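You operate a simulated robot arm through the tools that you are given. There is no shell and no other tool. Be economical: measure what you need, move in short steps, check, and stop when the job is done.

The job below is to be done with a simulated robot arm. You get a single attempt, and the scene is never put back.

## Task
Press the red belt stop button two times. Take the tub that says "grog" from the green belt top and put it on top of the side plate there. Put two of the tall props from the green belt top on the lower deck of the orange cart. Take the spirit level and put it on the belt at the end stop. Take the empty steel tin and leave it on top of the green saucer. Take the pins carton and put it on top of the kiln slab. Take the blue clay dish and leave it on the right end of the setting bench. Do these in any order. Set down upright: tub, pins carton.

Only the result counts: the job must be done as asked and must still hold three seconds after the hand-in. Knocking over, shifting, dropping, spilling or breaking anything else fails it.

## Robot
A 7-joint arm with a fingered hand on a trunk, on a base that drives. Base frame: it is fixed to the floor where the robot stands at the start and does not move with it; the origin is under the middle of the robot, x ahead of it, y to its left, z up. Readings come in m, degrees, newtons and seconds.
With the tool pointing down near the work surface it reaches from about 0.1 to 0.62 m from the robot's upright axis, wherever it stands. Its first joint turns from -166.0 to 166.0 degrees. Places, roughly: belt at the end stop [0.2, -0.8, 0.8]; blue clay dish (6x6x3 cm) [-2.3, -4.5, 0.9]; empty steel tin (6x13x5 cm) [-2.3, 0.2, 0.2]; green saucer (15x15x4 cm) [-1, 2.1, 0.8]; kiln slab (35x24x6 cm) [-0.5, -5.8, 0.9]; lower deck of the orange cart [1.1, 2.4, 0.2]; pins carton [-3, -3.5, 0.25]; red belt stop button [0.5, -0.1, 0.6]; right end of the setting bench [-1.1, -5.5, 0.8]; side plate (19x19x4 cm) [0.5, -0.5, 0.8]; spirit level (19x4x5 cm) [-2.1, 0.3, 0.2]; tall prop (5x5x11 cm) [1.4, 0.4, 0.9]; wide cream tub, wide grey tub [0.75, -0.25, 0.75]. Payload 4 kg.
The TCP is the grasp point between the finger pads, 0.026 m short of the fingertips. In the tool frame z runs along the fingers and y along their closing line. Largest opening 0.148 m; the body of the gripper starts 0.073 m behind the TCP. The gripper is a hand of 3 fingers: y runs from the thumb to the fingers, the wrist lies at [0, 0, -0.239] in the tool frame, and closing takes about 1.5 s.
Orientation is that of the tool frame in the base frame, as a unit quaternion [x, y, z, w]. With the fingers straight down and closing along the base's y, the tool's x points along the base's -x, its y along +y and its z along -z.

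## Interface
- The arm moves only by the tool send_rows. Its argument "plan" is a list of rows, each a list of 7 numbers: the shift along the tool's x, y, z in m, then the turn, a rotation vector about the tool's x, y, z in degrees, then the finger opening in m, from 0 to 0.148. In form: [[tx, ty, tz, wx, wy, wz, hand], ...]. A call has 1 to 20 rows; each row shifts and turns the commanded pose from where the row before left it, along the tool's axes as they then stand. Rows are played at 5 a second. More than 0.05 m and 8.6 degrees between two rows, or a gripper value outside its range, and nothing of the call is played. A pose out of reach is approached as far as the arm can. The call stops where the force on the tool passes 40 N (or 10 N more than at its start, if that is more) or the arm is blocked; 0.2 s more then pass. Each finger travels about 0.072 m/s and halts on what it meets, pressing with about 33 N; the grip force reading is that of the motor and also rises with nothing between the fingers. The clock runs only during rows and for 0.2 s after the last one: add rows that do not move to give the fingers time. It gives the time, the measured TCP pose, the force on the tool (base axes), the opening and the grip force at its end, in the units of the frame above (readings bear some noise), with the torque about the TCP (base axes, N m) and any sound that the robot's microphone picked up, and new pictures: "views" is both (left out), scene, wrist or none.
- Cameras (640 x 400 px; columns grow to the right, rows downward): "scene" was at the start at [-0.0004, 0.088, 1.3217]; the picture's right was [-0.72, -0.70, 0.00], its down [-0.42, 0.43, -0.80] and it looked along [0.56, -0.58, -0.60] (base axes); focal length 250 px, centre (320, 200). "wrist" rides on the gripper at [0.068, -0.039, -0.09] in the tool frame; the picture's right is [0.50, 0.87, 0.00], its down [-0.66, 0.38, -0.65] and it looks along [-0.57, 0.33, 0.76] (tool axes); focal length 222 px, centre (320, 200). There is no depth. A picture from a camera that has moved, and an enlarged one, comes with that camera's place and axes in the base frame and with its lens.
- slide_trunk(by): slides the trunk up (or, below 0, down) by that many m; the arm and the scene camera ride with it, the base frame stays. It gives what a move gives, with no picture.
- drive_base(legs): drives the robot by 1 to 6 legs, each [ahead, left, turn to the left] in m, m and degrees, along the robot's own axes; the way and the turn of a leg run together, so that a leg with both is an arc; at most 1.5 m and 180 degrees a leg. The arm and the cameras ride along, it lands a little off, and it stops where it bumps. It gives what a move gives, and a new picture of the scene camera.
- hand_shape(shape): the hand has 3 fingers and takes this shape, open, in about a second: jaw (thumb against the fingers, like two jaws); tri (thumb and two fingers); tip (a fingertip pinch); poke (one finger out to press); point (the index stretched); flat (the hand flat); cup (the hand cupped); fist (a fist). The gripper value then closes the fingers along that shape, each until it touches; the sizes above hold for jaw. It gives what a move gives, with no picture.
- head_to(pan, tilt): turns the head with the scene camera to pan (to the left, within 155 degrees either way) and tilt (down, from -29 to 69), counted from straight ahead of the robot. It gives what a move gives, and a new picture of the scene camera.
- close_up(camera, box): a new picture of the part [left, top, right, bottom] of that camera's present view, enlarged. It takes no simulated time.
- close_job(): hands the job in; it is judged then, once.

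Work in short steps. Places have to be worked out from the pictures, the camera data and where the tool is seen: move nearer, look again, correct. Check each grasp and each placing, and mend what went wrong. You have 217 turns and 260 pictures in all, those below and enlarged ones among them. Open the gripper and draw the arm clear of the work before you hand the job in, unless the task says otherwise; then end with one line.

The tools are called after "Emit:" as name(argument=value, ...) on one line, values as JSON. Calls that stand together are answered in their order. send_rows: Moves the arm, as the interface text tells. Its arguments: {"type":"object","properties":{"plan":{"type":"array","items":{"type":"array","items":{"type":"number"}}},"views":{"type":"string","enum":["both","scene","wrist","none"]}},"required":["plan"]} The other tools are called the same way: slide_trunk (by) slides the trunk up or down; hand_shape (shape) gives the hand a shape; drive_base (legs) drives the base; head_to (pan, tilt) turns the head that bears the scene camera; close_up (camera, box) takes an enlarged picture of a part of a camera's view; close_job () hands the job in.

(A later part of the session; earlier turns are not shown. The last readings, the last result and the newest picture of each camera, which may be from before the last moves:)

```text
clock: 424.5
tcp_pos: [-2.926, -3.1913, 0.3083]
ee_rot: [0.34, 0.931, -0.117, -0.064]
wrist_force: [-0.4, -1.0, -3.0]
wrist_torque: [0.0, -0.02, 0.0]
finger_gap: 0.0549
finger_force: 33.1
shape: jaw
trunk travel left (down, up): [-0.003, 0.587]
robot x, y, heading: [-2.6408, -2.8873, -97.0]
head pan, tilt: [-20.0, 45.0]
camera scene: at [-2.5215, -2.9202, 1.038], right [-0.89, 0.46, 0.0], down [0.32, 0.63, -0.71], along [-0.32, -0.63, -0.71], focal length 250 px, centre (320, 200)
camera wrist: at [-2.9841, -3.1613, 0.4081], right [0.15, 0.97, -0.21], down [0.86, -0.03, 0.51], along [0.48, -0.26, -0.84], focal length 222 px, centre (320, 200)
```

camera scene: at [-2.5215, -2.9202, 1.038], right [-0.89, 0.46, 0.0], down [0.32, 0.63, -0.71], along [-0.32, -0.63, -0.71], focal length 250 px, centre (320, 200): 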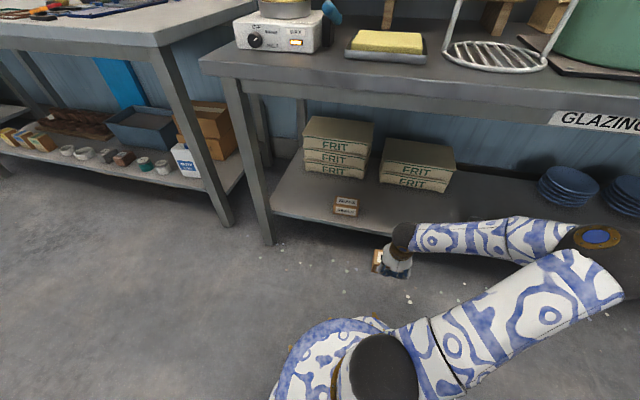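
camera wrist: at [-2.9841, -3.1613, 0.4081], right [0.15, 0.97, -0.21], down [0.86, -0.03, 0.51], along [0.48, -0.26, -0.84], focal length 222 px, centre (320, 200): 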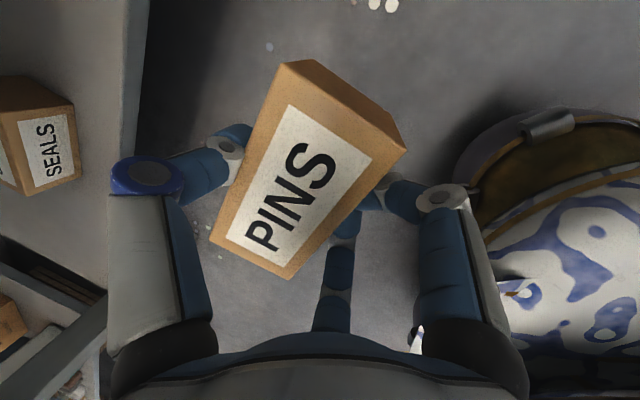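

The carton is held and SEALS is untouched. I back out, raise, and drive along the benches towards the kiln slab.

Emit:
drive_base(legs=[[-0.21, 0.136, 0]])

Emit:
slide_trunk(by=0.37)

Emit:
send_rows(plan=[[0.002, -0.0131, -0.0475, 0, 0, 0, 0.03], [0.002, -0.0131, -0.0475, 0, 0, 0, 0.03], [0.002, -0.0131, -0.0475, 0, 0, 0, 0.03], [0.002, -0.0131, -0.0475, 0, 0, 0, 0.03], [0.002, -0.0131, -0.0475, 0, 0, 0, 0.03], [0.002, -0.0131, -0.0475, 0, 0, 0, 0.03], [0, 0, 0, 0, 0, 0, 0.03]], views="none")

Emit:
drive_base(legs=[[0.63, 0.97, 0], [0.63, 0.97, 0], [0.38, 0.58, 0]])

Emit:
head_to(pan=-5, tilt=30)

```text
clock: 426.3
tcp_pos: [-2.7607, -2.9967, 0.3087]
ee_rot: [0.336, 0.932, -0.117, -0.064]
wrist_force: [-0.3, 0.9, -1.7]
wrist_torque: [0.0, -0.05, 0.0]
finger_gap: 0.0548
finger_force: 32.3
shape: jaw
trunk travel left (down, up): [-0.003, 0.587]
robot x, y, heading: [-2.4777, -2.693, -96.6]
head pan, tilt: [-20.0, 45.0]
camera scene: at [-2.3579, -2.7213, 1.038], right [-0.89, 0.45, 0.0], down [0.32, 0.63, -0.71], along [-0.32, -0.63, -0.71], focal length 250 px, centre (320, 200)
```

scene: 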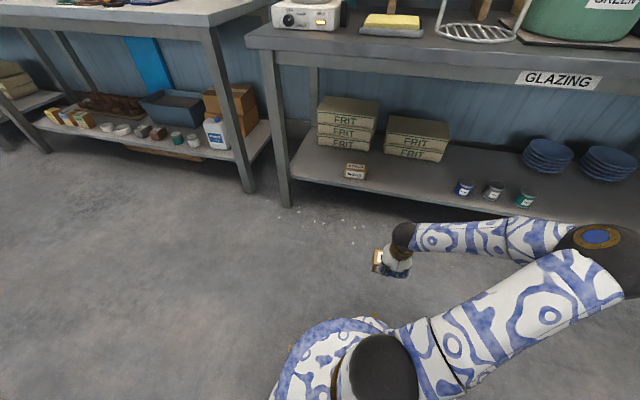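

```text
clock: 429.9
tcp_pos: [-2.7602, -2.9954, 0.6788]
ee_rot: [0.336, 0.933, -0.116, -0.063]
wrist_force: [-1.1, -0.7, -2.5]
wrist_torque: [0.02, 0.0, 0.05]
finger_gap: 0.0548
finger_force: 33.1
shape: jaw
trunk travel left (down, up): [-0.373, 0.217]
robot x, y, heading: [-2.4792, -2.69, -96.7]
head pan, tilt: [-20.0, 45.0]
```

```text
clock: 431.5
tcp_pos: [-2.7631, -2.9983, 0.9738]
ee_rot: [0.337, 0.932, -0.116, -0.063]
wrist_force: [0.3, -0.2, -2.8]
wrist_torque: [0.01, -0.02, 0.03]
finger_gap: 0.0543
finger_force: 33.3
shape: jaw
trunk travel left (down, up): [-0.373, 0.217]
robot x, y, heading: [-2.4723, -2.687, -96.7]
head pan, tilt: [-20.0, 45.0]
```

```text
clock: 446.3
tcp_pos: [-0.4625, -4.9432, 0.9719]
ee_rot: [0.335, 0.933, -0.117, -0.064]
wrist_force: [0.2, 0.8, -2.3]
wrist_torque: [0.06, 0.0, -0.01]
finger_gap: 0.054
finger_force: 32.6
shape: jaw
trunk travel left (down, up): [-0.373, 0.217]
robot x, y, heading: [-0.178, -4.6328, -96.7]
head pan, tilt: [-20.0, 45.0]
camera scene: at [-0.0587, -4.665, 1.408], right [-0.89, 0.45, 0.0], down [0.32, 0.63, -0.71], along [-0.32, -0.63, -0.71], focal length 250 px, centre (320, 200)
```

scene: 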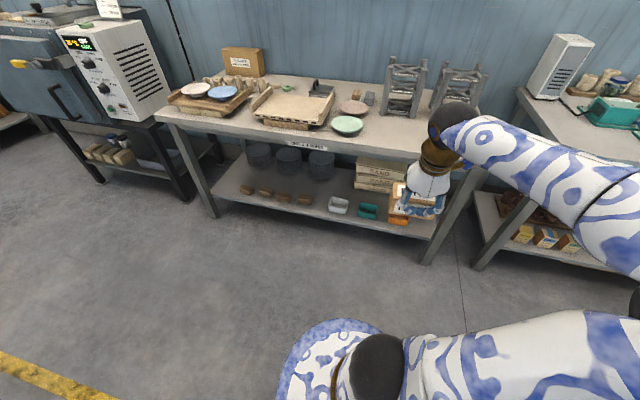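

```text
clock: 447.1
tcp_pos: [-0.4625, -4.9435, 0.9731]
ee_rot: [0.334, 0.933, -0.116, -0.064]
wrist_force: [0.8, 0.7, -2.4]
wrist_torque: [0.09, 0.01, -0.01]
finger_gap: 0.0542
finger_force: 32.7
shape: jaw
trunk travel left (down, up): [-0.373, 0.217]
robot x, y, heading: [-0.1817, -4.6354, -96.4]
head pan, tilt: [-5.0, 30.0]
camera scene: at [-0.0405, -4.6808, 1.4305], right [-0.98, 0.2, 0.0], down [0.1, 0.49, -0.87], along [-0.17, -0.85, -0.5], focal length 250 px, centre (320, 200)
```

scene: 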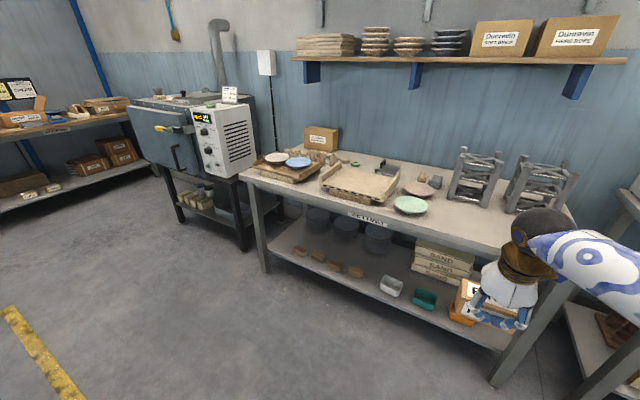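

The setting bench is in view. I enlarge its top.

Emit:
close_up(camera="scene", box=[235, 110, 495, 260])

Emit:
close_up(camera="scene", box=[380, 130, 600, 270])

```text
2.46 times, centred on (365, 185) of scene
camera zoom: at [-0.0405, -4.6808, 1.4305], right [-0.98, 0.2, 0.0], down [0.1, 0.49, -0.87], along [-0.17, -0.85, -0.5], focal length 616 px, centre (209, 237)
```

zoom: 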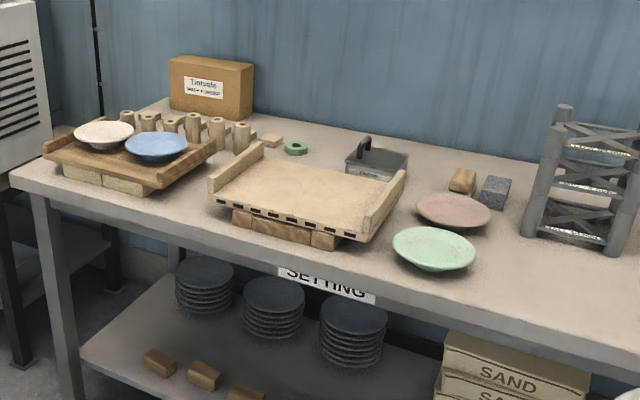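

```text
2.86 times, centred on (490, 200) of scene
camera zoom: at [-0.0405, -4.6808, 1.4305], right [-0.98, 0.2, 0.0], down [0.1, 0.49, -0.87], along [-0.17, -0.85, -0.5], focal length 716 px, centre (-166, 200)
```

zoom: 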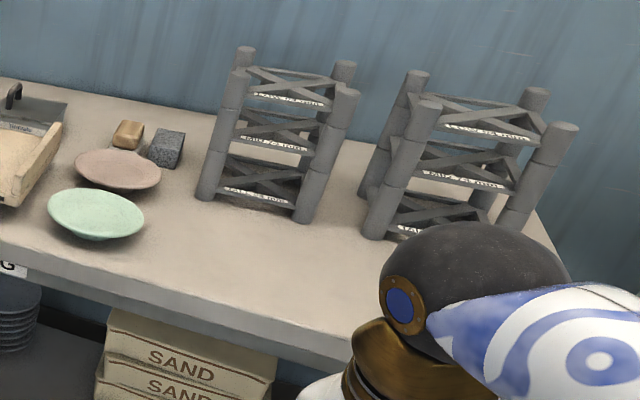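

The kiln slab is the cream tray on blocks, centred near n≈3.35, u≈-4.70. I drive in front of it.

Emit:
drive_base(legs=[[0.623, 0.218, 0]])

Emit:
send_rows(plan=[[0, -0.04, 0.0109, 0, 0, 0, 0.03], [0, 0, 0, 0, 0, 0, 0.03]], views="wrist")

```text
clock: 450.7
tcp_pos: [-0.3167, -5.5836, 0.9736]
ee_rot: [0.334, 0.933, -0.117, -0.063]
wrist_force: [-0.7, 0.4, -1.5]
wrist_torque: [0.01, -0.01, 0.01]
finger_gap: 0.0542
finger_force: 33.1
shape: jaw
trunk travel left (down, up): [-0.373, 0.217]
robot x, y, heading: [-0.0293, -5.2715, -96.3]
head pan, tilt: [-5.0, 30.0]
camera scene: at [0.1057, -5.3208, 1.4306], right [-0.98, 0.2, 0.0], down [0.1, 0.49, -0.87], along [-0.17, -0.85, -0.5], focal length 250 px, centre (320, 200)
```

scene: 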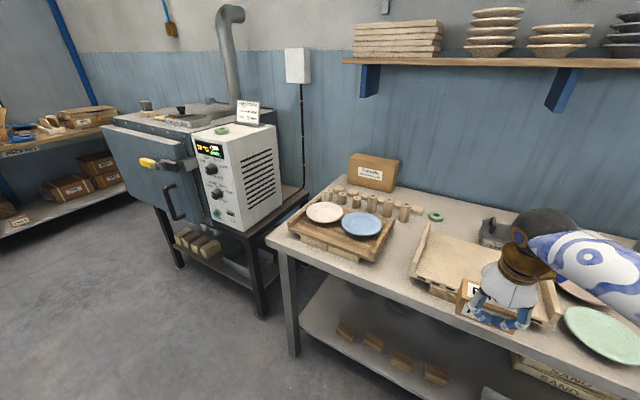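

```text
clock: 451.3
tcp_pos: [-0.3439, -5.6147, 0.9721]
ee_rot: [0.334, 0.933, -0.117, -0.063]
wrist_force: [-0.5, 0.3, -1.9]
wrist_torque: [0.02, 0.01, -0.01]
finger_gap: 0.0543
finger_force: 32.8
shape: jaw
trunk travel left (down, up): [-0.373, 0.217]
robot x, y, heading: [-0.0324, -5.2743, -96.4]
head pan, tilt: [-5.0, 30.0]
camera wrist: at [-0.4028, -5.5854, 1.0715], right [0.14, 0.97, -0.21], down [0.86, -0.02, 0.51], along [0.49, -0.25, -0.84], focal length 222 px, centre (320, 200)
```

wrist: 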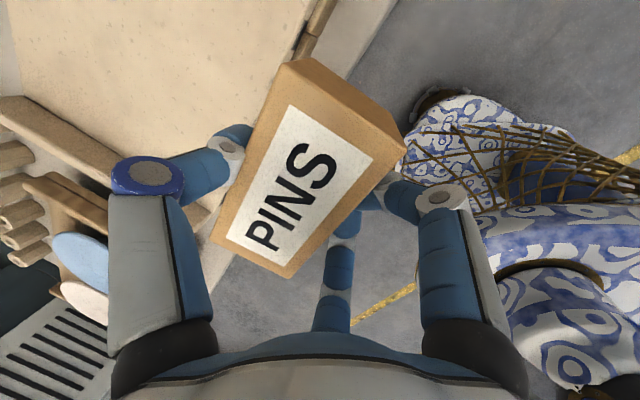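

The slab spans u -4.58 to -4.82 and its far end wall is at n≈3.49. I move the carton over its centre.

Emit:
send_rows(plan=[[0, -0.0445, 0.0121, 0, 0, 0, 0.03], [0, -0.0445, 0.0121, 0, 0, 0, 0.03], [0, -0.0445, 0.0121, 0, 0, 0, 0.03], [0, -0.0445, 0.0121, 0, 0, 0, 0.03], [0, 0, 0, 0, 0, 0, 0.03]])

```text
clock: 452.5
tcp_pos: [-0.4649, -5.7595, 0.9719]
ee_rot: [0.334, 0.933, -0.116, -0.063]
wrist_force: [-1.1, 0.2, -2.0]
wrist_torque: [0.04, -0.01, -0.03]
finger_gap: 0.0539
finger_force: 33.0
shape: jaw
trunk travel left (down, up): [-0.373, 0.217]
robot x, y, heading: [-0.0348, -5.2757, -96.3]
head pan, tilt: [-5.0, 30.0]
camera scene: at [0.1054, -5.3213, 1.4306], right [-0.98, 0.2, 0.0], down [0.1, 0.49, -0.87], along [-0.17, -0.85, -0.5], focal length 250 px, centre (320, 200)
camera wrist: at [-0.522, -5.7299, 1.0714], right [0.14, 0.97, -0.2], down [0.86, -0.02, 0.51], along [0.49, -0.25, -0.84], focal length 222 px, centre (320, 200)
```

scene: 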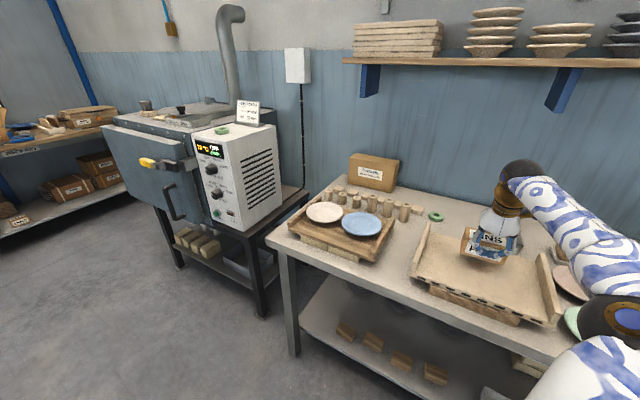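
wrist: 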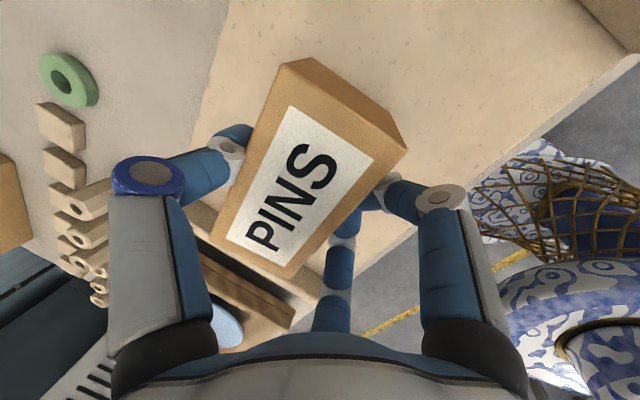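

I shift 3 cm away from the end wall and 1 cm forward, then lower.

Emit:
send_rows(plan=[[0.03, 0.0097, -0.0026, 0, 0, 0, 0.03], [-0.0008, 0.0052, 0.0193, 0, 0, 0, 0.03], [-0.0006, 0.0039, 0.0145, 0, 0, 0, 0.03], [-0.0004, 0.0026, 0.0097, 0, 0, 0, 0.03], [0, 0, 0, 0, 0, 0, 0.03]], views="wrist")

```text
clock: 453.7
tcp_pos: [-0.4788, -5.7295, 0.9285]
ee_rot: [0.333, 0.933, -0.116, -0.063]
wrist_force: [-0.1, 0.6, -2.7]
wrist_torque: [0.05, 0.0, -0.01]
finger_gap: 0.0542
finger_force: 32.9
shape: jaw
trunk travel left (down, up): [-0.373, 0.217]
robot x, y, heading: [-0.0301, -5.275, -96.6]
head pan, tilt: [-5.0, 30.0]
camera wrist: at [-0.5367, -5.7008, 1.028], right [0.14, 0.97, -0.2], down [0.86, -0.02, 0.51], along [0.49, -0.25, -0.84], focal length 222 px, centre (320, 200)
```

wrist: 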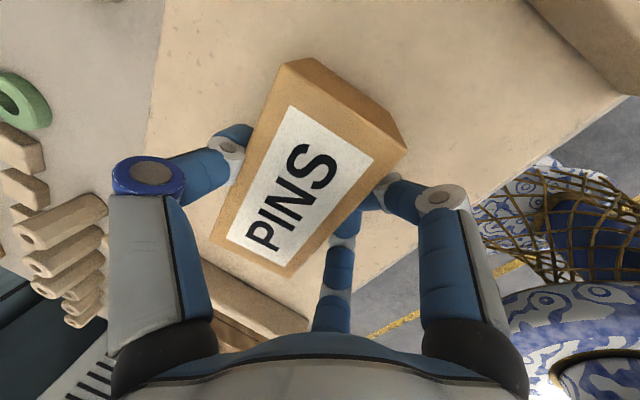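

Emit:
send_rows(plan=[[-0.0002, 0.0013, 0.0048, 0, 0, 0, 0.03], [-0.0002, 0.0013, 0.0048, 0, 0, 0, 0.03], [0, 0, 0, 0, 0, 0, 0.03]], views="none")

```text
clock: 454.5
tcp_pos: [-0.4785, -5.7302, 0.9218]
ee_rot: [0.334, 0.933, -0.119, -0.065]
wrist_force: [-5.1, -4.2, 32.4]
wrist_torque: [0.01, -0.17, -0.04]
finger_gap: 0.0581
finger_force: 33.1
shape: jaw
trunk travel left (down, up): [-0.373, 0.217]
robot x, y, heading: [-0.0302, -5.2753, -96.6]
head pan, tilt: [-5.0, 30.0]
```

Contact. I relieve 4 mm, open gently, then rise.

Emit:
send_rows(plan=[[0.0002, -0.001, -0.0039, 0, 0, 0, 0.03], [0, 0, 0, 0, 0, 0, 0.03], [0, 0, 0, 0, 0, 0, 0.055], [0, 0, 0, 0, 0, 0, 0.065], [0, 0, 0, 0, 0, 0, 0.075], [0, 0, 0, 0, 0, 0, 0.085], [0, 0, 0, 0, 0, 0, 0.085]], views="wrist")

```text
clock: 456.1
tcp_pos: [-0.4779, -5.7309, 0.9226]
ee_rot: [0.334, 0.933, -0.116, -0.064]
wrist_force: [0.5, 0.7, -1.4]
wrist_torque: [0.01, 0.03, -0.04]
finger_gap: 0.0854
finger_force: 0.0
shape: jaw
trunk travel left (down, up): [-0.373, 0.217]
robot x, y, heading: [-0.0273, -5.275, -96.6]
head pan, tilt: [-5.0, 30.0]
camera wrist: at [-0.5367, -5.7017, 1.0224], right [0.14, 0.97, -0.2], down [0.86, -0.02, 0.51], along [0.49, -0.25, -0.84], focal length 222 px, centre (320, 200)
```

wrist: 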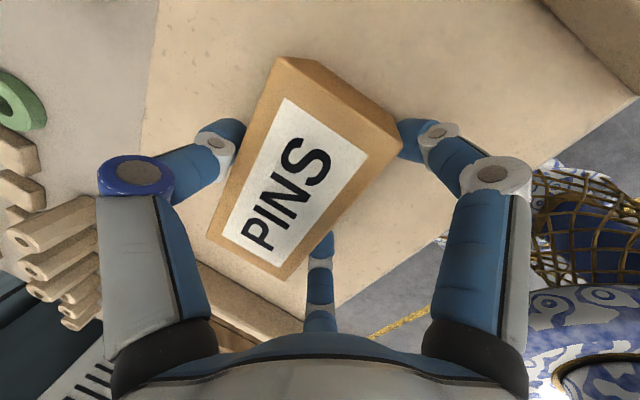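

The carton stands upright and free. I open a bit more and rise.

Emit:
send_rows(plan=[[0.0004, -0.0026, -0.0097, 0, 0, 0, 0.1], [0.0008, -0.0052, -0.0193, 0, 0, 0, 0.1], [0.0016, -0.0105, -0.0386, 0, 0, 0, 0.1], [0.0016, -0.0105, -0.0386, 0, 0, 0, 0.1], [0, 0.0483, -0.0125, 0, 0, 0, 0.1], [0, 0.0483, -0.0125, 0, 0, 0, 0.1], [0, 0.0483, -0.0125, 0, 0, 0, 0.1], [0, 0.0483, -0.0125, 0, 0, 0, 0.1]])

```text
clock: 457.9
tcp_pos: [-0.3508, -5.5778, 1.0321]
ee_rot: [0.333, 0.933, -0.117, -0.064]
wrist_force: [0.0, -0.7, 0.1]
wrist_torque: [0.05, 0.0, -0.04]
finger_gap: 0.0998
finger_force: 0.0
shape: jaw
trunk travel left (down, up): [-0.373, 0.217]
robot x, y, heading: [-0.0329, -5.2711, -96.5]
head pan, tilt: [-5.0, 30.0]
camera scene: at [0.1057, -5.3208, 1.4306], right [-0.98, 0.2, 0.0], down [0.1, 0.49, -0.87], along [-0.17, -0.85, -0.5], focal length 250 px, centre (320, 200)
camera wrist: at [-0.4093, -5.5488, 1.1322], right [0.14, 0.97, -0.2], down [0.86, -0.02, 0.51], along [0.49, -0.25, -0.84], focal length 222 px, centre (320, 200)
```

scene: 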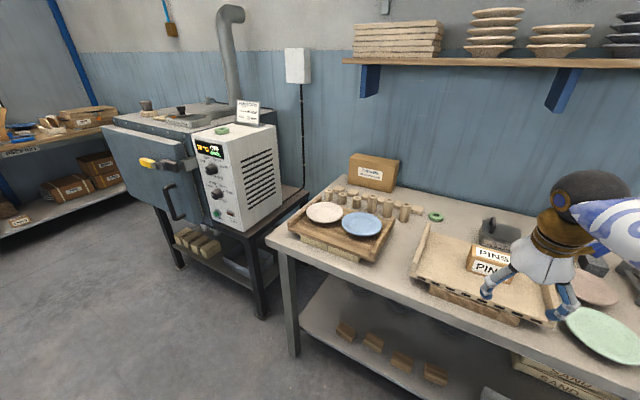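
wrist: 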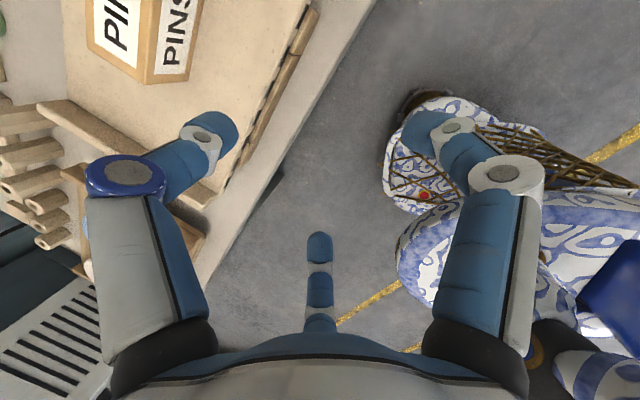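

PINS stands on the kiln slab. I drive back to the decorating bench for the blue clay dish.

Emit:
drive_base(legs=[[-0.333, 0.221, 0], [-0.616, -0.93, 0], [-0.616, -0.93, 0]])

Emit:
head_to(pan=-15, tilt=32)

Emit:
close_up(camera="scene", box=[240, 120, 460, 250])

```text
clock: 471.0
tcp_pos: [-1.7965, -3.8278, 1.0325]
ee_rot: [0.346, 0.929, -0.116, -0.064]
wrist_force: [0.0, 0.2, -0.4]
wrist_torque: [0.0, 0.02, -0.02]
finger_gap: 0.0995
finger_force: 0.0
shape: jaw
trunk travel left (down, up): [-0.373, 0.217]
robot x, y, heading: [-1.4681, -3.5305, -97.8]
head pan, tilt: [-5.0, 30.0]
camera scene: at [-1.3328, -3.5819, 1.4306], right [-0.97, 0.22, 0.0], down [0.11, 0.49, -0.87], along [-0.19, -0.84, -0.5], focal length 250 px, centre (320, 200)
```

scene: 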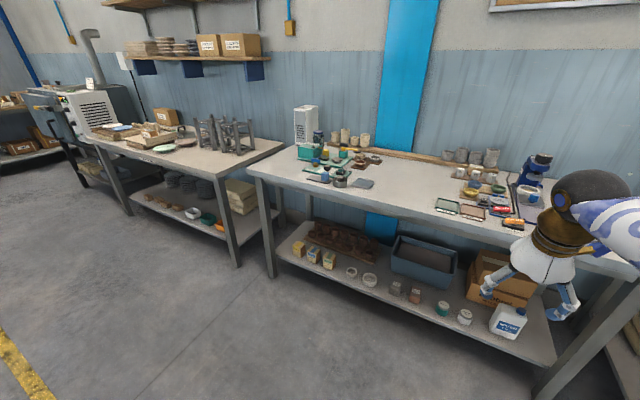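

```text
clock: 471.7
tcp_pos: [-1.7959, -3.8283, 1.034]
ee_rot: [0.345, 0.929, -0.116, -0.064]
wrist_force: [0.4, -0.3, -0.7]
wrist_torque: [-0.04, -0.03, -0.03]
finger_gap: 0.0997
finger_force: 0.0
shape: jaw
trunk travel left (down, up): [-0.373, 0.217]
robot x, y, heading: [-1.4697, -3.5287, -98.0]
head pan, tilt: [-15.0, 32.0]
camera scene: at [-1.3475, -3.5763, 1.4274], right [-0.92, 0.39, 0.0], down [0.21, 0.49, -0.85], along [-0.33, -0.78, -0.53], focal length 250 px, centre (320, 200)
```

scene: 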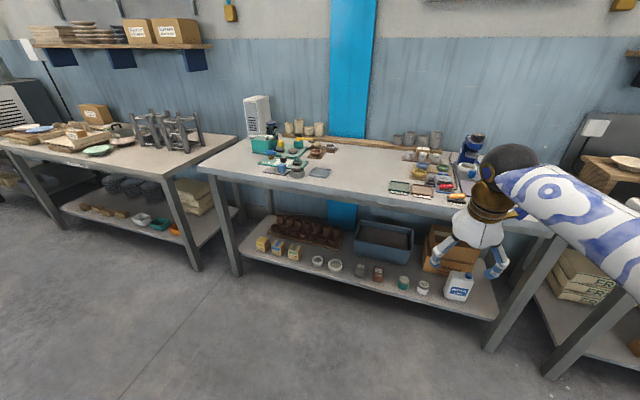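

```text
2.91 times, centred on (350, 185) of scene
camera zoom: at [-1.3475, -3.5763, 1.4274], right [-0.92, 0.39, 0.0], down [0.21, 0.49, -0.85], along [-0.33, -0.78, -0.53], focal length 729 px, centre (233, 244)
```

zoom: 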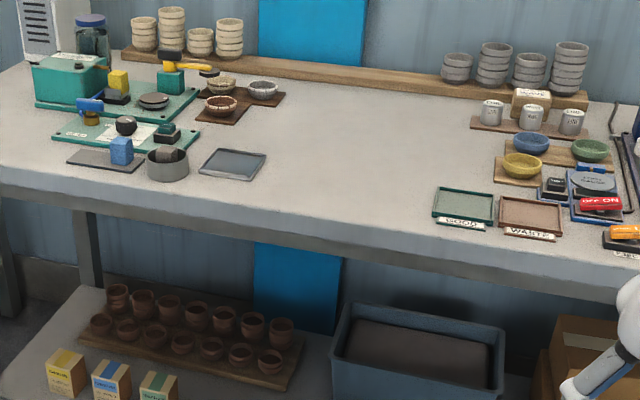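

The blue clay dish is at about [-2.343,-4.512], with the yellow and green dishes about 11 cm from it. I raise the trunk 0.1 m for reach and drive up to the bench.

Emit:
slide_trunk(by=0.1)

Emit:
drive_base(legs=[[0.456, -0.328, 0]])

Emit:
send_rows(plan=[[0, -0.0483, 0.0125, 0, 0, 0, 0.1], [0, -0.0483, 0.0125, 0, 0, 0, 0.1], [0, 0, 0, 0, 0, 0, 0.1]])

```text
clock: 473.1
tcp_pos: [-1.7961, -3.8279, 1.1329]
ee_rot: [0.346, 0.929, -0.117, -0.064]
wrist_force: [-0.7, 0.2, -0.3]
wrist_torque: [0.0, 0.0, 0.03]
finger_gap: 0.0997
finger_force: 0.1
shape: jaw
trunk travel left (down, up): [-0.473, 0.117]
robot x, y, heading: [-1.4672, -3.5311, -97.7]
head pan, tilt: [-15.0, 32.0]
```

```text
clock: 476.3
tcp_pos: [-2.1912, -4.2278, 1.1332]
ee_rot: [0.351, 0.927, -0.116, -0.066]
wrist_force: [1.0, 0.0, 0.4]
wrist_torque: [0.0, 0.0, 0.02]
finger_gap: 0.0994
finger_force: 0.0
shape: jaw
trunk travel left (down, up): [-0.473, 0.117]
robot x, y, heading: [-1.8586, -3.9367, -98.7]
head pan, tilt: [-15.0, 32.0]
camera scene: at [-1.7378, -3.9819, 1.5274], right [-0.92, 0.4, 0.0], down [0.21, 0.49, -0.85], along [-0.34, -0.78, -0.53], focal length 250 px, centre (320, 200)
```

scene: 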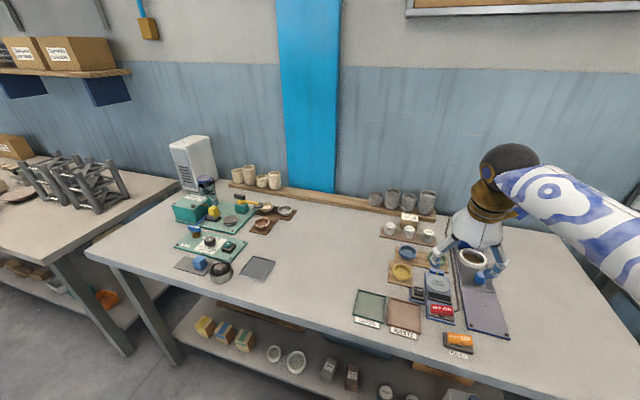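

```text
clock: 477.1
tcp_pos: [-2.2577, -4.3056, 1.1346]
ee_rot: [0.352, 0.926, -0.116, -0.066]
wrist_force: [0.1, 0.3, -1.3]
wrist_torque: [-0.01, 0.02, 0.01]
finger_gap: 0.0998
finger_force: 0.1
shape: jaw
trunk travel left (down, up): [-0.473, 0.117]
robot x, y, heading: [-1.8564, -3.9361, -98.9]
head pan, tilt: [-15.0, 32.0]
camera scene: at [-1.7378, -3.9819, 1.5275], right [-0.92, 0.4, 0.0], down [0.21, 0.49, -0.85], along [-0.34, -0.78, -0.53], focal length 250 px, centre (320, 200)
camera wrist: at [-2.3147, -4.2734, 1.2343], right [0.18, 0.96, -0.21], down [0.86, -0.05, 0.51], along [0.48, -0.27, -0.84], focal length 222 px, centre (320, 200)
```

scene: 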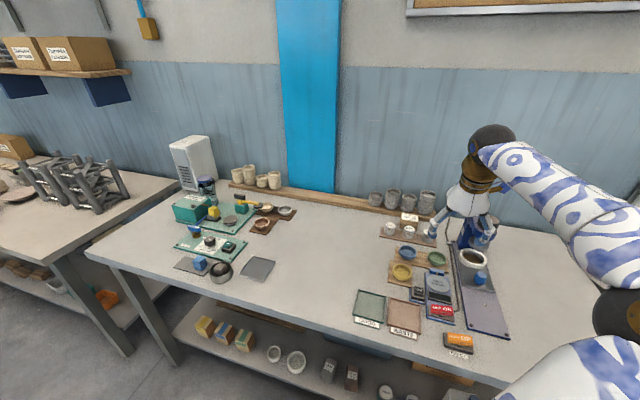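
wrist: 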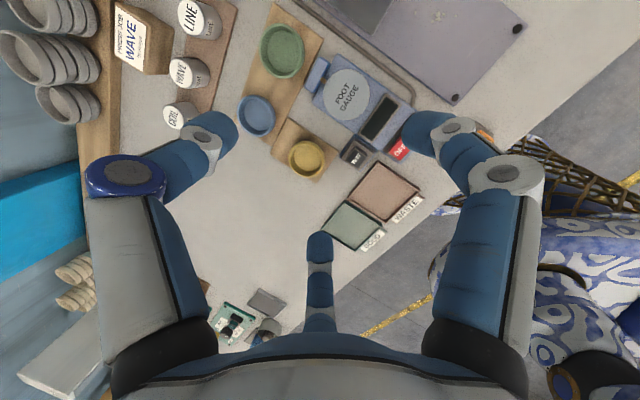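

Triangulation puts the blue dish rim at [-2.283,-4.457,0.90]. I move to a hover 3 cm above it with a narrowed opening.

Emit:
send_rows(plan=[[-0.0179, -0.0161, 0.0398, 0, 0, 0, 0.09], [-0.0179, -0.0161, 0.0398, 0, 0, 0, 0.085], [-0.0179, -0.0161, 0.0398, 0, 0, 0, 0.085], [-0.0179, -0.0161, 0.0398, 0, 0, 0, 0.085], [-0.0179, -0.0161, 0.0398, 0, 0, 0, 0.085], [0, 0, 0, 0, 0, 0, 0.085]], views="wrist")

```text
clock: 478.5
tcp_pos: [-2.2797, -4.4582, 0.9581]
ee_rot: [0.353, 0.926, -0.115, -0.066]
wrist_force: [-0.2, 0.3, 0.0]
wrist_torque: [0.02, 0.0, 0.01]
finger_gap: 0.0853
finger_force: 0.1
shape: jaw
trunk travel left (down, up): [-0.473, 0.117]
robot x, y, heading: [-1.8604, -3.9403, -98.5]
head pan, tilt: [-15.0, 32.0]
camera wrist: at [-2.3364, -4.4259, 1.0577], right [0.18, 0.96, -0.21], down [0.86, -0.05, 0.51], along [0.48, -0.27, -0.84], focal length 222 px, centre (320, 200)
```

wrist: 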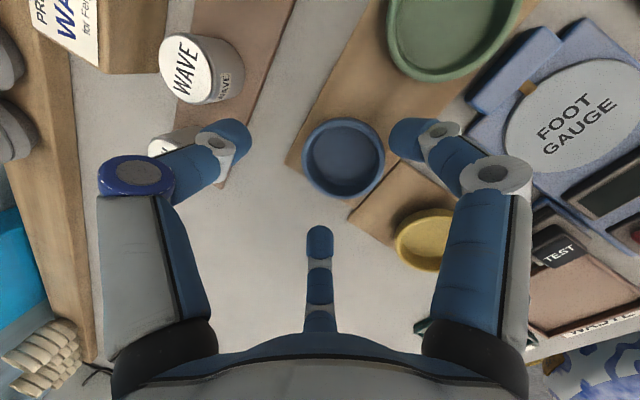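

Emit:
send_rows(plan=[[0.0013, 0.0055, 0.0175, 0, 0, 0, 0.085], [0.0013, 0.0055, 0.0175, 0, 0, 0, 0.085], [0, 0, 0, 0, 0, 0, 0.085]], views="wrist")

```text
clock: 479.3
tcp_pos: [-2.2841, -4.451, 0.9229]
ee_rot: [0.353, 0.926, -0.116, -0.066]
wrist_force: [-0.5, 0.8, -0.9]
wrist_torque: [0.02, 0.01, -0.02]
finger_gap: 0.0854
finger_force: 0.1
shape: jaw
trunk travel left (down, up): [-0.473, 0.117]
robot x, y, heading: [-1.8593, -3.934, -98.5]
head pan, tilt: [-15.0, 32.0]
camera wrist: at [-2.3412, -4.4193, 1.0222], right [0.18, 0.96, -0.21], down [0.86, -0.05, 0.51], along [0.48, -0.27, -0.84], focal length 222 px, centre (320, 200)
```

wrist: 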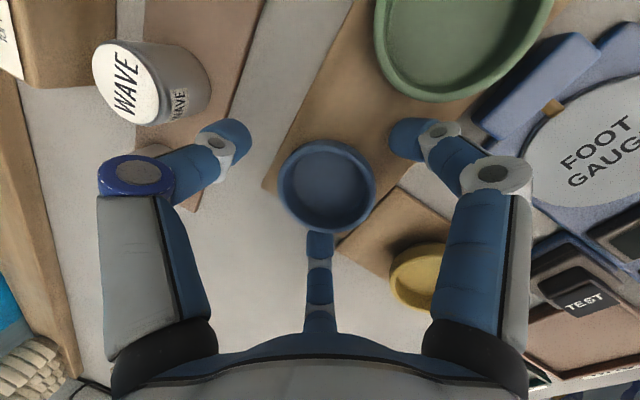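

Emit:
send_rows(plan=[[-0.0004, 0.0026, 0.0096, 0, 0, 0, 0.085], [-0.0003, 0.0018, 0.0067, 0, 0, 0, 0.085], [0, 0, 0, 0, 0, 0, 0.085]], views="wrist")

```text
clock: 479.8
tcp_pos: [-2.2807, -4.452, 0.9181]
ee_rot: [0.351, 0.926, -0.123, -0.066]
wrist_force: [5.2, 3.6, 29.5]
wrist_torque: [0.16, -0.98, 0.13]
finger_gap: 0.084
finger_force: 0.0
shape: jaw
trunk travel left (down, up): [-0.473, 0.117]
robot x, y, heading: [-1.8601, -3.9336, -98.7]
head pan, tilt: [-15.0, 32.0]
stopped in row 2: the force on the tool passed its limit at 47 N (the readings are from after the stop); the commanded pose is now the measured one
camera wrist: at [-2.3377, -4.4191, 1.0176], right [0.18, 0.96, -0.22], down [0.86, -0.04, 0.5], along [0.47, -0.28, -0.84], focal length 222 px, centre (320, 200)
```

wrist: 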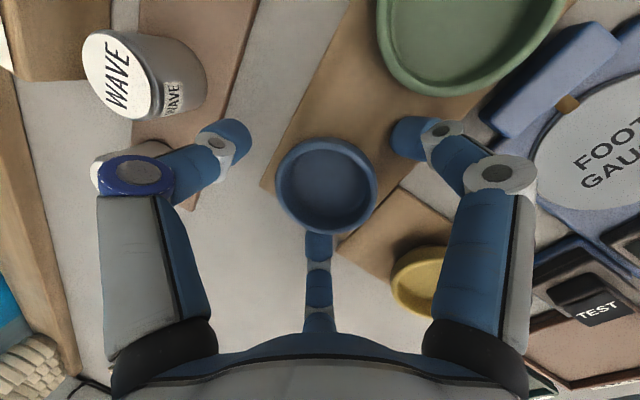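

A finger touched the dish rim. I lift, shift 12 mm towards the roomy side and try again.

Emit:
send_rows(plan=[[0.0006, -0.0039, -0.0145, 0, 0, 0, 0.09], [0, 0.012, 0, 0, 0, 0, 0.09], [0, 0, 0, 0, 0, 0, 0.09]], views="wrist")

```text
clock: 480.6
tcp_pos: [-2.2767, -4.4447, 0.926]
ee_rot: [0.351, 0.926, -0.12, -0.066]
wrist_force: [0.0, -0.3, 0.8]
wrist_torque: [-0.01, -0.01, -0.05]
finger_gap: 0.0895
finger_force: 0.1
shape: jaw
trunk travel left (down, up): [-0.473, 0.117]
robot x, y, heading: [-1.8608, -3.9357, -98.7]
head pan, tilt: [-15.0, 32.0]
camera wrist: at [-2.3327, -4.4121, 1.0255], right [0.18, 0.96, -0.21], down [0.86, -0.05, 0.5], along [0.47, -0.27, -0.84], focal length 222 px, centre (320, 200)
```

wrist: 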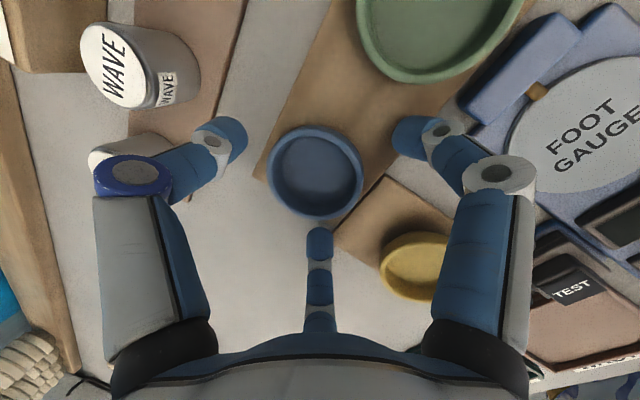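

The fingertips probably met the wooden board. I make the tool vertical so that all three tips are level.

Emit:
send_rows(plan=[[0, 0, -0.03, 0, 0, 0, 0.09], [0, 0, 0, -7.5, 0, 0, 0.09], [0, 0, 0, -7.5, 0, 0, 0.09], [0, 0, 0, 0, 0, 0, 0.09]], views="wrist")

```text
clock: 481.6
tcp_pos: [-2.2708, -4.4368, 0.9537]
ee_rot: [0.356, 0.934, 0.004, -0.019]
wrist_force: [0.6, 0.6, -0.3]
wrist_torque: [-0.03, -0.01, 0.02]
finger_gap: 0.0897
finger_force: 0.0
shape: jaw
trunk travel left (down, up): [-0.473, 0.117]
robot x, y, heading: [-1.8605, -3.9341, -98.6]
head pan, tilt: [-15.0, 32.0]
camera wrist: at [-2.343, -4.4243, 1.0474], right [0.2, 0.98, 0.01], down [0.76, -0.17, 0.63], along [0.61, -0.12, -0.78], focal length 222 px, centre (320, 200)
```

wrist: 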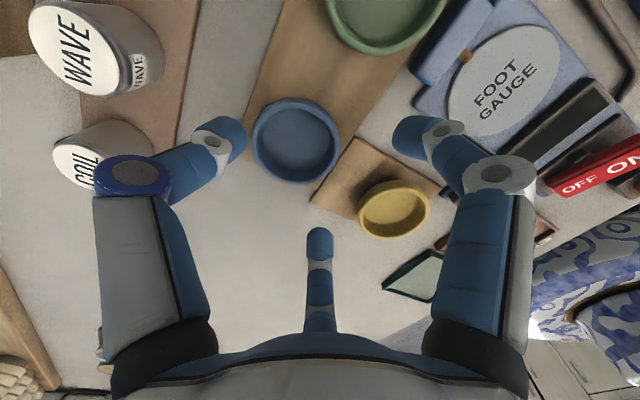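

The dish centre is confirmed at [-2.285,-4.4515]. I centre over it and lower carefully.

Emit:
send_rows(plan=[[0.001, -0.0158, 0, 0, 0, 0, 0.09], [0, 0, 0.02, 0, 0, 0, 0.09], [0, 0, 0.012, 0, 0, 0, 0.09], [0, 0, 0, 0, 0, 0, 0.09]], views="wrist")

```text
clock: 482.6
tcp_pos: [-2.2807, -4.4482, 0.9233]
ee_rot: [0.357, 0.934, 0.003, -0.02]
wrist_force: [0.2, -1.2, -0.1]
wrist_torque: [0.03, -0.01, 0.02]
finger_gap: 0.0892
finger_force: 0.0
shape: jaw
trunk travel left (down, up): [-0.473, 0.117]
robot x, y, heading: [-1.8562, -3.937, -98.8]
head pan, tilt: [-15.0, 32.0]
camera wrist: at [-2.3553, -4.4343, 1.0165], right [0.21, 0.98, 0.01], down [0.76, -0.17, 0.63], along [0.61, -0.12, -0.78], focal length 222 px, centre (320, 200)
```

wrist: 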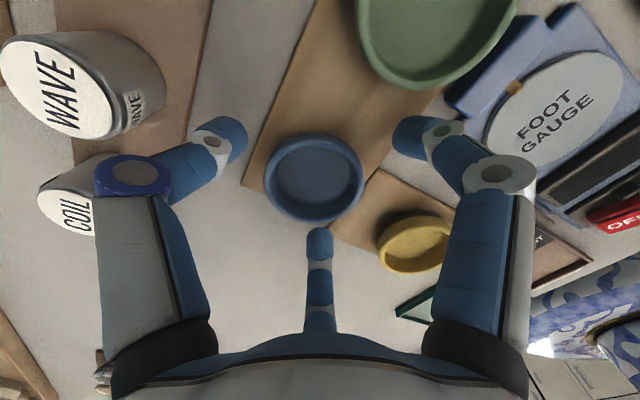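

Emit:
send_rows(plan=[[0, 0, 0.006, 0, 0, 0, 0.09], [0, 0, 0.005, 0, 0, 0, 0.09], [0, 0, 0, 0, 0, 0, 0.09]], views="none")

```text
clock: 483.4
tcp_pos: [-2.2811, -4.4484, 0.9137]
ee_rot: [0.356, 0.934, 0.002, -0.02]
wrist_force: [0.5, -0.7, 11.9]
wrist_torque: [-0.13, -0.62, -0.05]
finger_gap: 0.0893
finger_force: 0.1
shape: jaw
trunk travel left (down, up): [-0.473, 0.117]
robot x, y, heading: [-1.8567, -3.935, -98.7]
head pan, tilt: [-15.0, 32.0]
```

The fingertips are at the surface, so the dish is now within the pads. I raise 2 mm and close.

Emit:
send_rows(plan=[[0, 0, -0.003, 0, 0, 0, 0.09], [0, 0, 0, 0, 0, 0, 0.075], [0, 0, 0, 0, 0, 0, 0.06], [0, 0, 0, 0, 0, 0, 0.045], [0, 0, 0, 0, 0, 0, 0.035], [0, 0, 0, 0, 0, 0, 0.035], [0, 0, 0, 0, 0, 0, 0.035]], views="wrist")

```text
clock: 485.0
tcp_pos: [-2.2818, -4.4479, 0.9158]
ee_rot: [0.357, 0.934, 0.003, -0.02]
wrist_force: [0.3, -0.1, -0.4]
wrist_torque: [-0.01, 0.02, 0.0]
finger_gap: 0.0484
finger_force: 33.0
shape: jaw
trunk travel left (down, up): [-0.473, 0.117]
robot x, y, heading: [-1.8612, -3.9372, -98.6]
head pan, tilt: [-15.0, 32.0]
camera wrist: at [-2.3556, -4.4337, 1.0085], right [0.2, 0.98, 0.01], down [0.76, -0.17, 0.63], along [0.61, -0.12, -0.78], focal length 222 px, centre (320, 200)
```

wrist: 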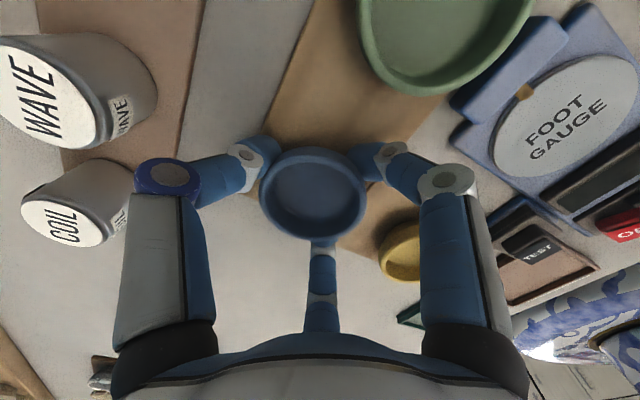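

The dish is gripped all around at 4.8 cm. I lift gently.

Emit:
send_rows(plan=[[0, 0, -0.01, 0, 0, 0, 0.035], [0, 0, -0.02, 0, 0, 0, 0.035], [0, 0, -0.035, 0, 0, 0, 0.035], [0, 0, -0.035, 0, 0, 0, 0.035], [0, 0, 0, 0, 0, 0, 0.035]], views="wrist")

```text
clock: 486.2
tcp_pos: [-2.2788, -4.4483, 1.0133]
ee_rot: [0.357, 0.934, 0.003, -0.02]
wrist_force: [0.3, 0.8, -0.1]
wrist_torque: [0.03, 0.03, 0.0]
finger_gap: 0.0486
finger_force: 33.3
shape: jaw
trunk travel left (down, up): [-0.473, 0.117]
robot x, y, heading: [-1.8609, -3.9359, -99.1]
head pan, tilt: [-15.0, 32.0]
camera wrist: at [-2.3518, -4.4357, 1.107], right [0.2, 0.98, 0.01], down [0.76, -0.17, 0.63], along [0.61, -0.12, -0.78], focal length 222 px, centre (320, 200)
```

wrist: 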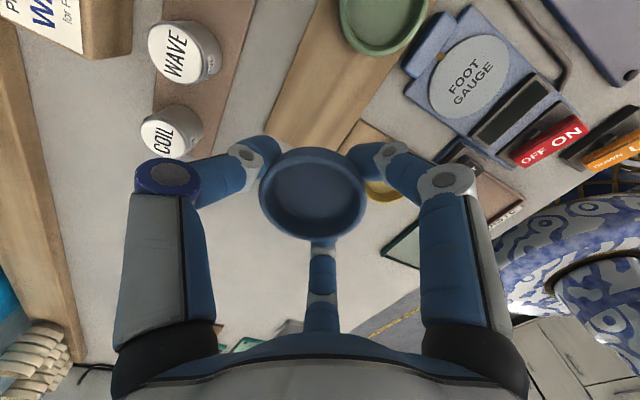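

The dish is held. I retract, back away and drive along to the setting bench's right end.

Emit:
send_rows(plan=[[0, 0.048, 0, 0, 0, 0, 0.035], [0, 0.048, 0, 0, 0, 0, 0.035], [0, 0.048, 0, 0, 0, 0, 0.035], [0, 0.048, 0, 0, 0, 0, 0.035], [0, 0.048, 0, 0, 0, 0, 0.035]], views="none")

Emit:
drive_base(legs=[[-0.428, 0.259, 0], [0.404, 0.667, 0], [0.404, 0.667, 0]])

Emit:
head_to(pan=0, tilt=32)

```text
clock: 487.4
tcp_pos: [-2.1187, -4.2702, 1.0081]
ee_rot: [0.357, 0.934, 0.003, -0.019]
wrist_force: [-0.2, -0.5, -0.2]
wrist_torque: [0.04, 0.01, -0.01]
finger_gap: 0.0484
finger_force: 32.9
shape: jaw
trunk travel left (down, up): [-0.473, 0.117]
robot x, y, heading: [-1.8583, -3.9376, -98.9]
head pan, tilt: [-15.0, 32.0]
```

```text
clock: 497.8
tcp_pos: [-0.634, -4.8956, 1.0081]
ee_rot: [0.361, 0.932, 0.004, -0.019]
wrist_force: [0.3, 0.4, -0.2]
wrist_torque: [0.02, 0.02, -0.02]
finger_gap: 0.048
finger_force: 32.5
shape: jaw
trunk travel left (down, up): [-0.473, 0.117]
robot x, y, heading: [-0.374, -4.5616, -99.3]
head pan, tilt: [-15.0, 32.0]
camera scene: at [-0.25, -4.6088, 1.5274], right [-0.91, 0.41, 0.0], down [0.22, 0.48, -0.85], along [-0.35, -0.77, -0.53], focal length 250 px, centre (320, 200)
```

scene: 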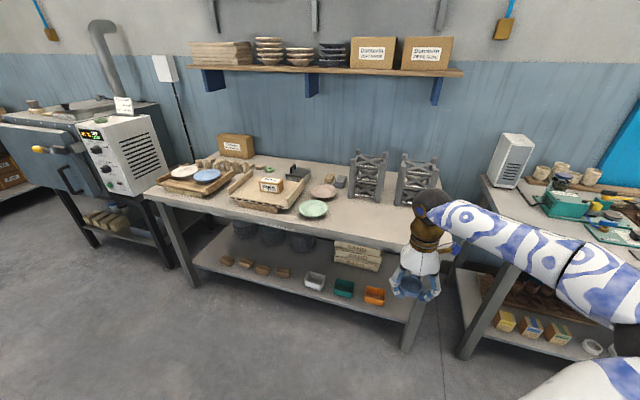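

```text
clock: 498.6
tcp_pos: [-0.6359, -4.8946, 1.0087]
ee_rot: [0.361, 0.932, 0.003, -0.019]
wrist_force: [-0.5, -1.1, -0.7]
wrist_torque: [-0.03, -0.01, 0.01]
finger_gap: 0.0481
finger_force: 33.1
shape: jaw
trunk travel left (down, up): [-0.473, 0.117]
robot x, y, heading: [-0.3712, -4.5638, -98.9]
head pan, tilt: [0.0, 32.0]
camera scene: at [-0.2277, -4.6154, 1.5274], right [-0.99, 0.16, 0.0], down [0.08, 0.52, -0.85], along [-0.14, -0.84, -0.53], focal length 250 px, centre (320, 200)
```

scene: 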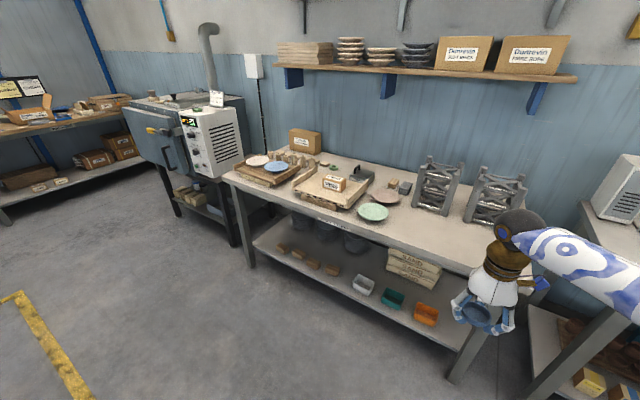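

The free strip lies in front of the two trestles, and the gap between them is at n≈2.735. I drive up with the dish in front of that gap.

Emit:
drive_base(legs=[[0.4, -0.16, 0]])

Emit:
send_rows(plan=[[0, -0.03, 0, 0, 0, 0, 0.035], [0, 0, 0, 0, 0, 0, 0.035]])

```text
clock: 501.3
tcp_pos: [-0.8608, -5.2775, 1.0088]
ee_rot: [0.36, 0.933, 0.002, -0.02]
wrist_force: [0.9, -0.8, 0.0]
wrist_torque: [0.0, -0.01, -0.01]
finger_gap: 0.0478
finger_force: 33.0
shape: jaw
trunk travel left (down, up): [-0.473, 0.117]
robot x, y, heading: [-0.5957, -4.942, -98.9]
head pan, tilt: [0.0, 32.0]
camera scene: at [-0.4543, -4.9957, 1.5274], right [-0.99, 0.16, 0.0], down [0.08, 0.52, -0.85], along [-0.13, -0.84, -0.53], focal length 250 px, centre (320, 200)
```

scene: 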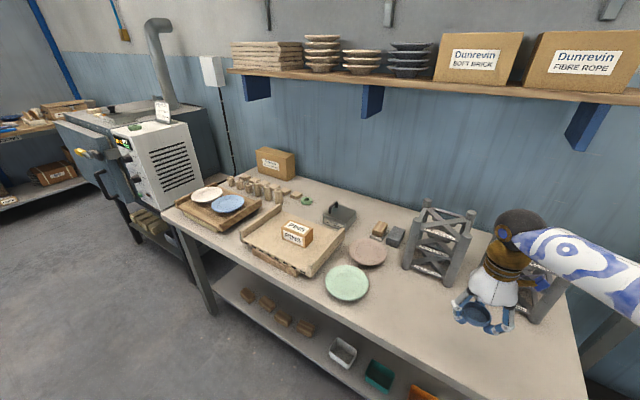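

```text
clock: 501.9
tcp_pos: [-0.8779, -5.3001, 1.0104]
ee_rot: [0.359, 0.933, 0.003, -0.019]
wrist_force: [0.6, -0.7, -0.9]
wrist_torque: [0.03, -0.03, -0.01]
finger_gap: 0.048
finger_force: 33.2
shape: jaw
trunk travel left (down, up): [-0.473, 0.117]
robot x, y, heading: [-0.5953, -4.9462, -98.8]
head pan, tilt: [0.0, 32.0]
camera scene: at [-0.4543, -4.9959, 1.5274], right [-0.99, 0.16, 0.0], down [0.08, 0.52, -0.85], along [-0.13, -0.84, -0.53], focal length 250 px, centre (320, 200)
camera wrist: at [-0.9532, -5.2854, 1.1036], right [0.21, 0.98, 0.01], down [0.76, -0.17, 0.63], along [0.61, -0.12, -0.78], focal length 222 px, centre (320, 200)
```

scene: 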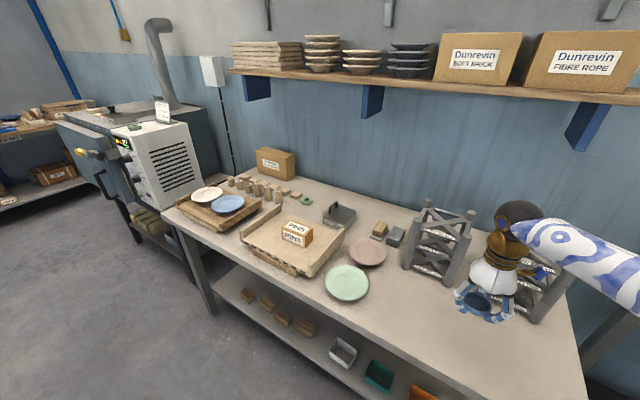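
wrist: 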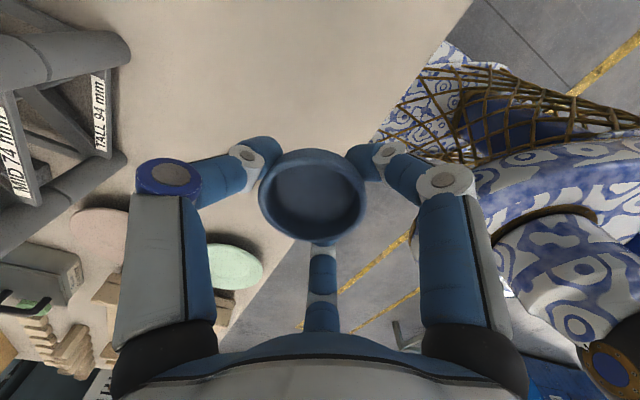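

Trestle 1's front legs are at u≈-4.835. I place the dish at u≈-4.72, clear of them, and start lowering.

Emit:
send_rows(plan=[[0, -0.048, 0, 0, 0, 0, 0.035], [0, -0.048, 0, 0, 0, 0, 0.035], [0, 0, 0.04, 0, 0, 0, 0.035], [0, 0, 0.04, 0, 0, 0, 0.035], [0, 0, 0.035, 0, 0, 0, 0.035], [0, 0, 0, 0, 0, 0, 0.035]])

```text
clock: 503.3
tcp_pos: [-0.9503, -5.3684, 0.8926]
ee_rot: [0.36, 0.933, 0.002, -0.02]
wrist_force: [-0.6, 0.6, -0.4]
wrist_torque: [0.02, 0.01, 0.0]
finger_gap: 0.048
finger_force: 33.0
shape: jaw
trunk travel left (down, up): [-0.473, 0.117]
robot x, y, heading: [-0.5932, -4.9445, -99.1]
head pan, tilt: [0.0, 32.0]
camera scene: at [-0.4544, -4.9957, 1.5275], right [-0.99, 0.16, 0.0], down [0.08, 0.52, -0.85], along [-0.13, -0.84, -0.53], focal length 250 px, centre (320, 200)
camera wrist: at [-1.0228, -5.3538, 0.9857], right [0.21, 0.98, 0.01], down [0.76, -0.17, 0.62], along [0.61, -0.12, -0.78], focal length 222 px, centre (320, 200)
```

scene: 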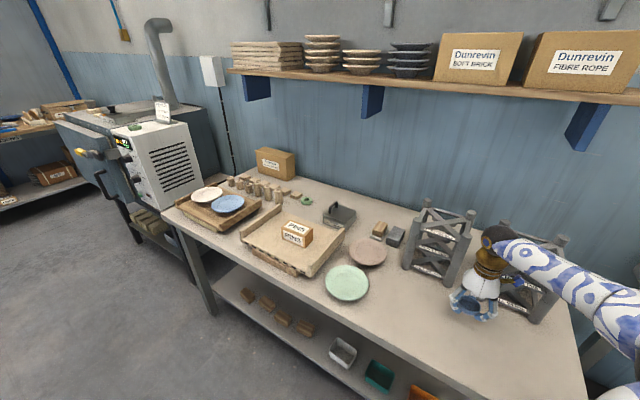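
wrist: 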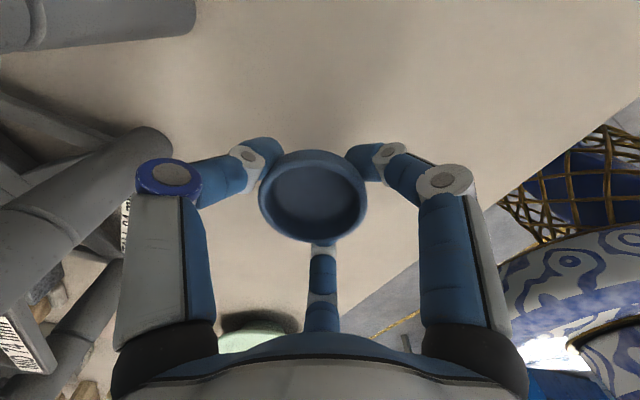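

Emit:
send_rows(plan=[[0, 0, 0.02, 0, 0, 0, 0.035], [0, 0, 0.015, 0, 0, 0, 0.035], [0, 0, 0.005, 0, 0, 0, 0.035], [0, 0, 0, 0, 0, 0, 0.035]], views="none")

```text
clock: 504.3
tcp_pos: [-0.9511, -5.3667, 0.854]
ee_rot: [0.36, 0.933, 0.002, -0.019]
wrist_force: [0.6, 0.3, -0.4]
wrist_torque: [-0.01, 0.02, 0.01]
finger_gap: 0.0478
finger_force: 32.7
shape: jaw
trunk travel left (down, up): [-0.473, 0.117]
robot x, y, heading: [-0.5942, -4.9451, -98.9]
head pan, tilt: [0.0, 32.0]
```

Emit:
send_rows(plan=[[0, 0, 0.005, 0, 0, 0, 0.035], [0, 0, 0.004, 0, 0, 0, 0.035], [0, 0, 0, 0, 0, 0, 0.035]], views="none")

```text
clock: 505.1
tcp_pos: [-0.9512, -5.3673, 0.8468]
ee_rot: [0.359, 0.933, 0.003, -0.019]
wrist_force: [1.1, -1.4, 6.5]
wrist_torque: [-0.12, -0.24, -0.01]
finger_gap: 0.048
finger_force: 33.2
shape: jaw
trunk travel left (down, up): [-0.473, 0.117]
robot x, y, heading: [-0.6013, -4.9424, -98.9]
head pan, tilt: [0.0, 32.0]
```

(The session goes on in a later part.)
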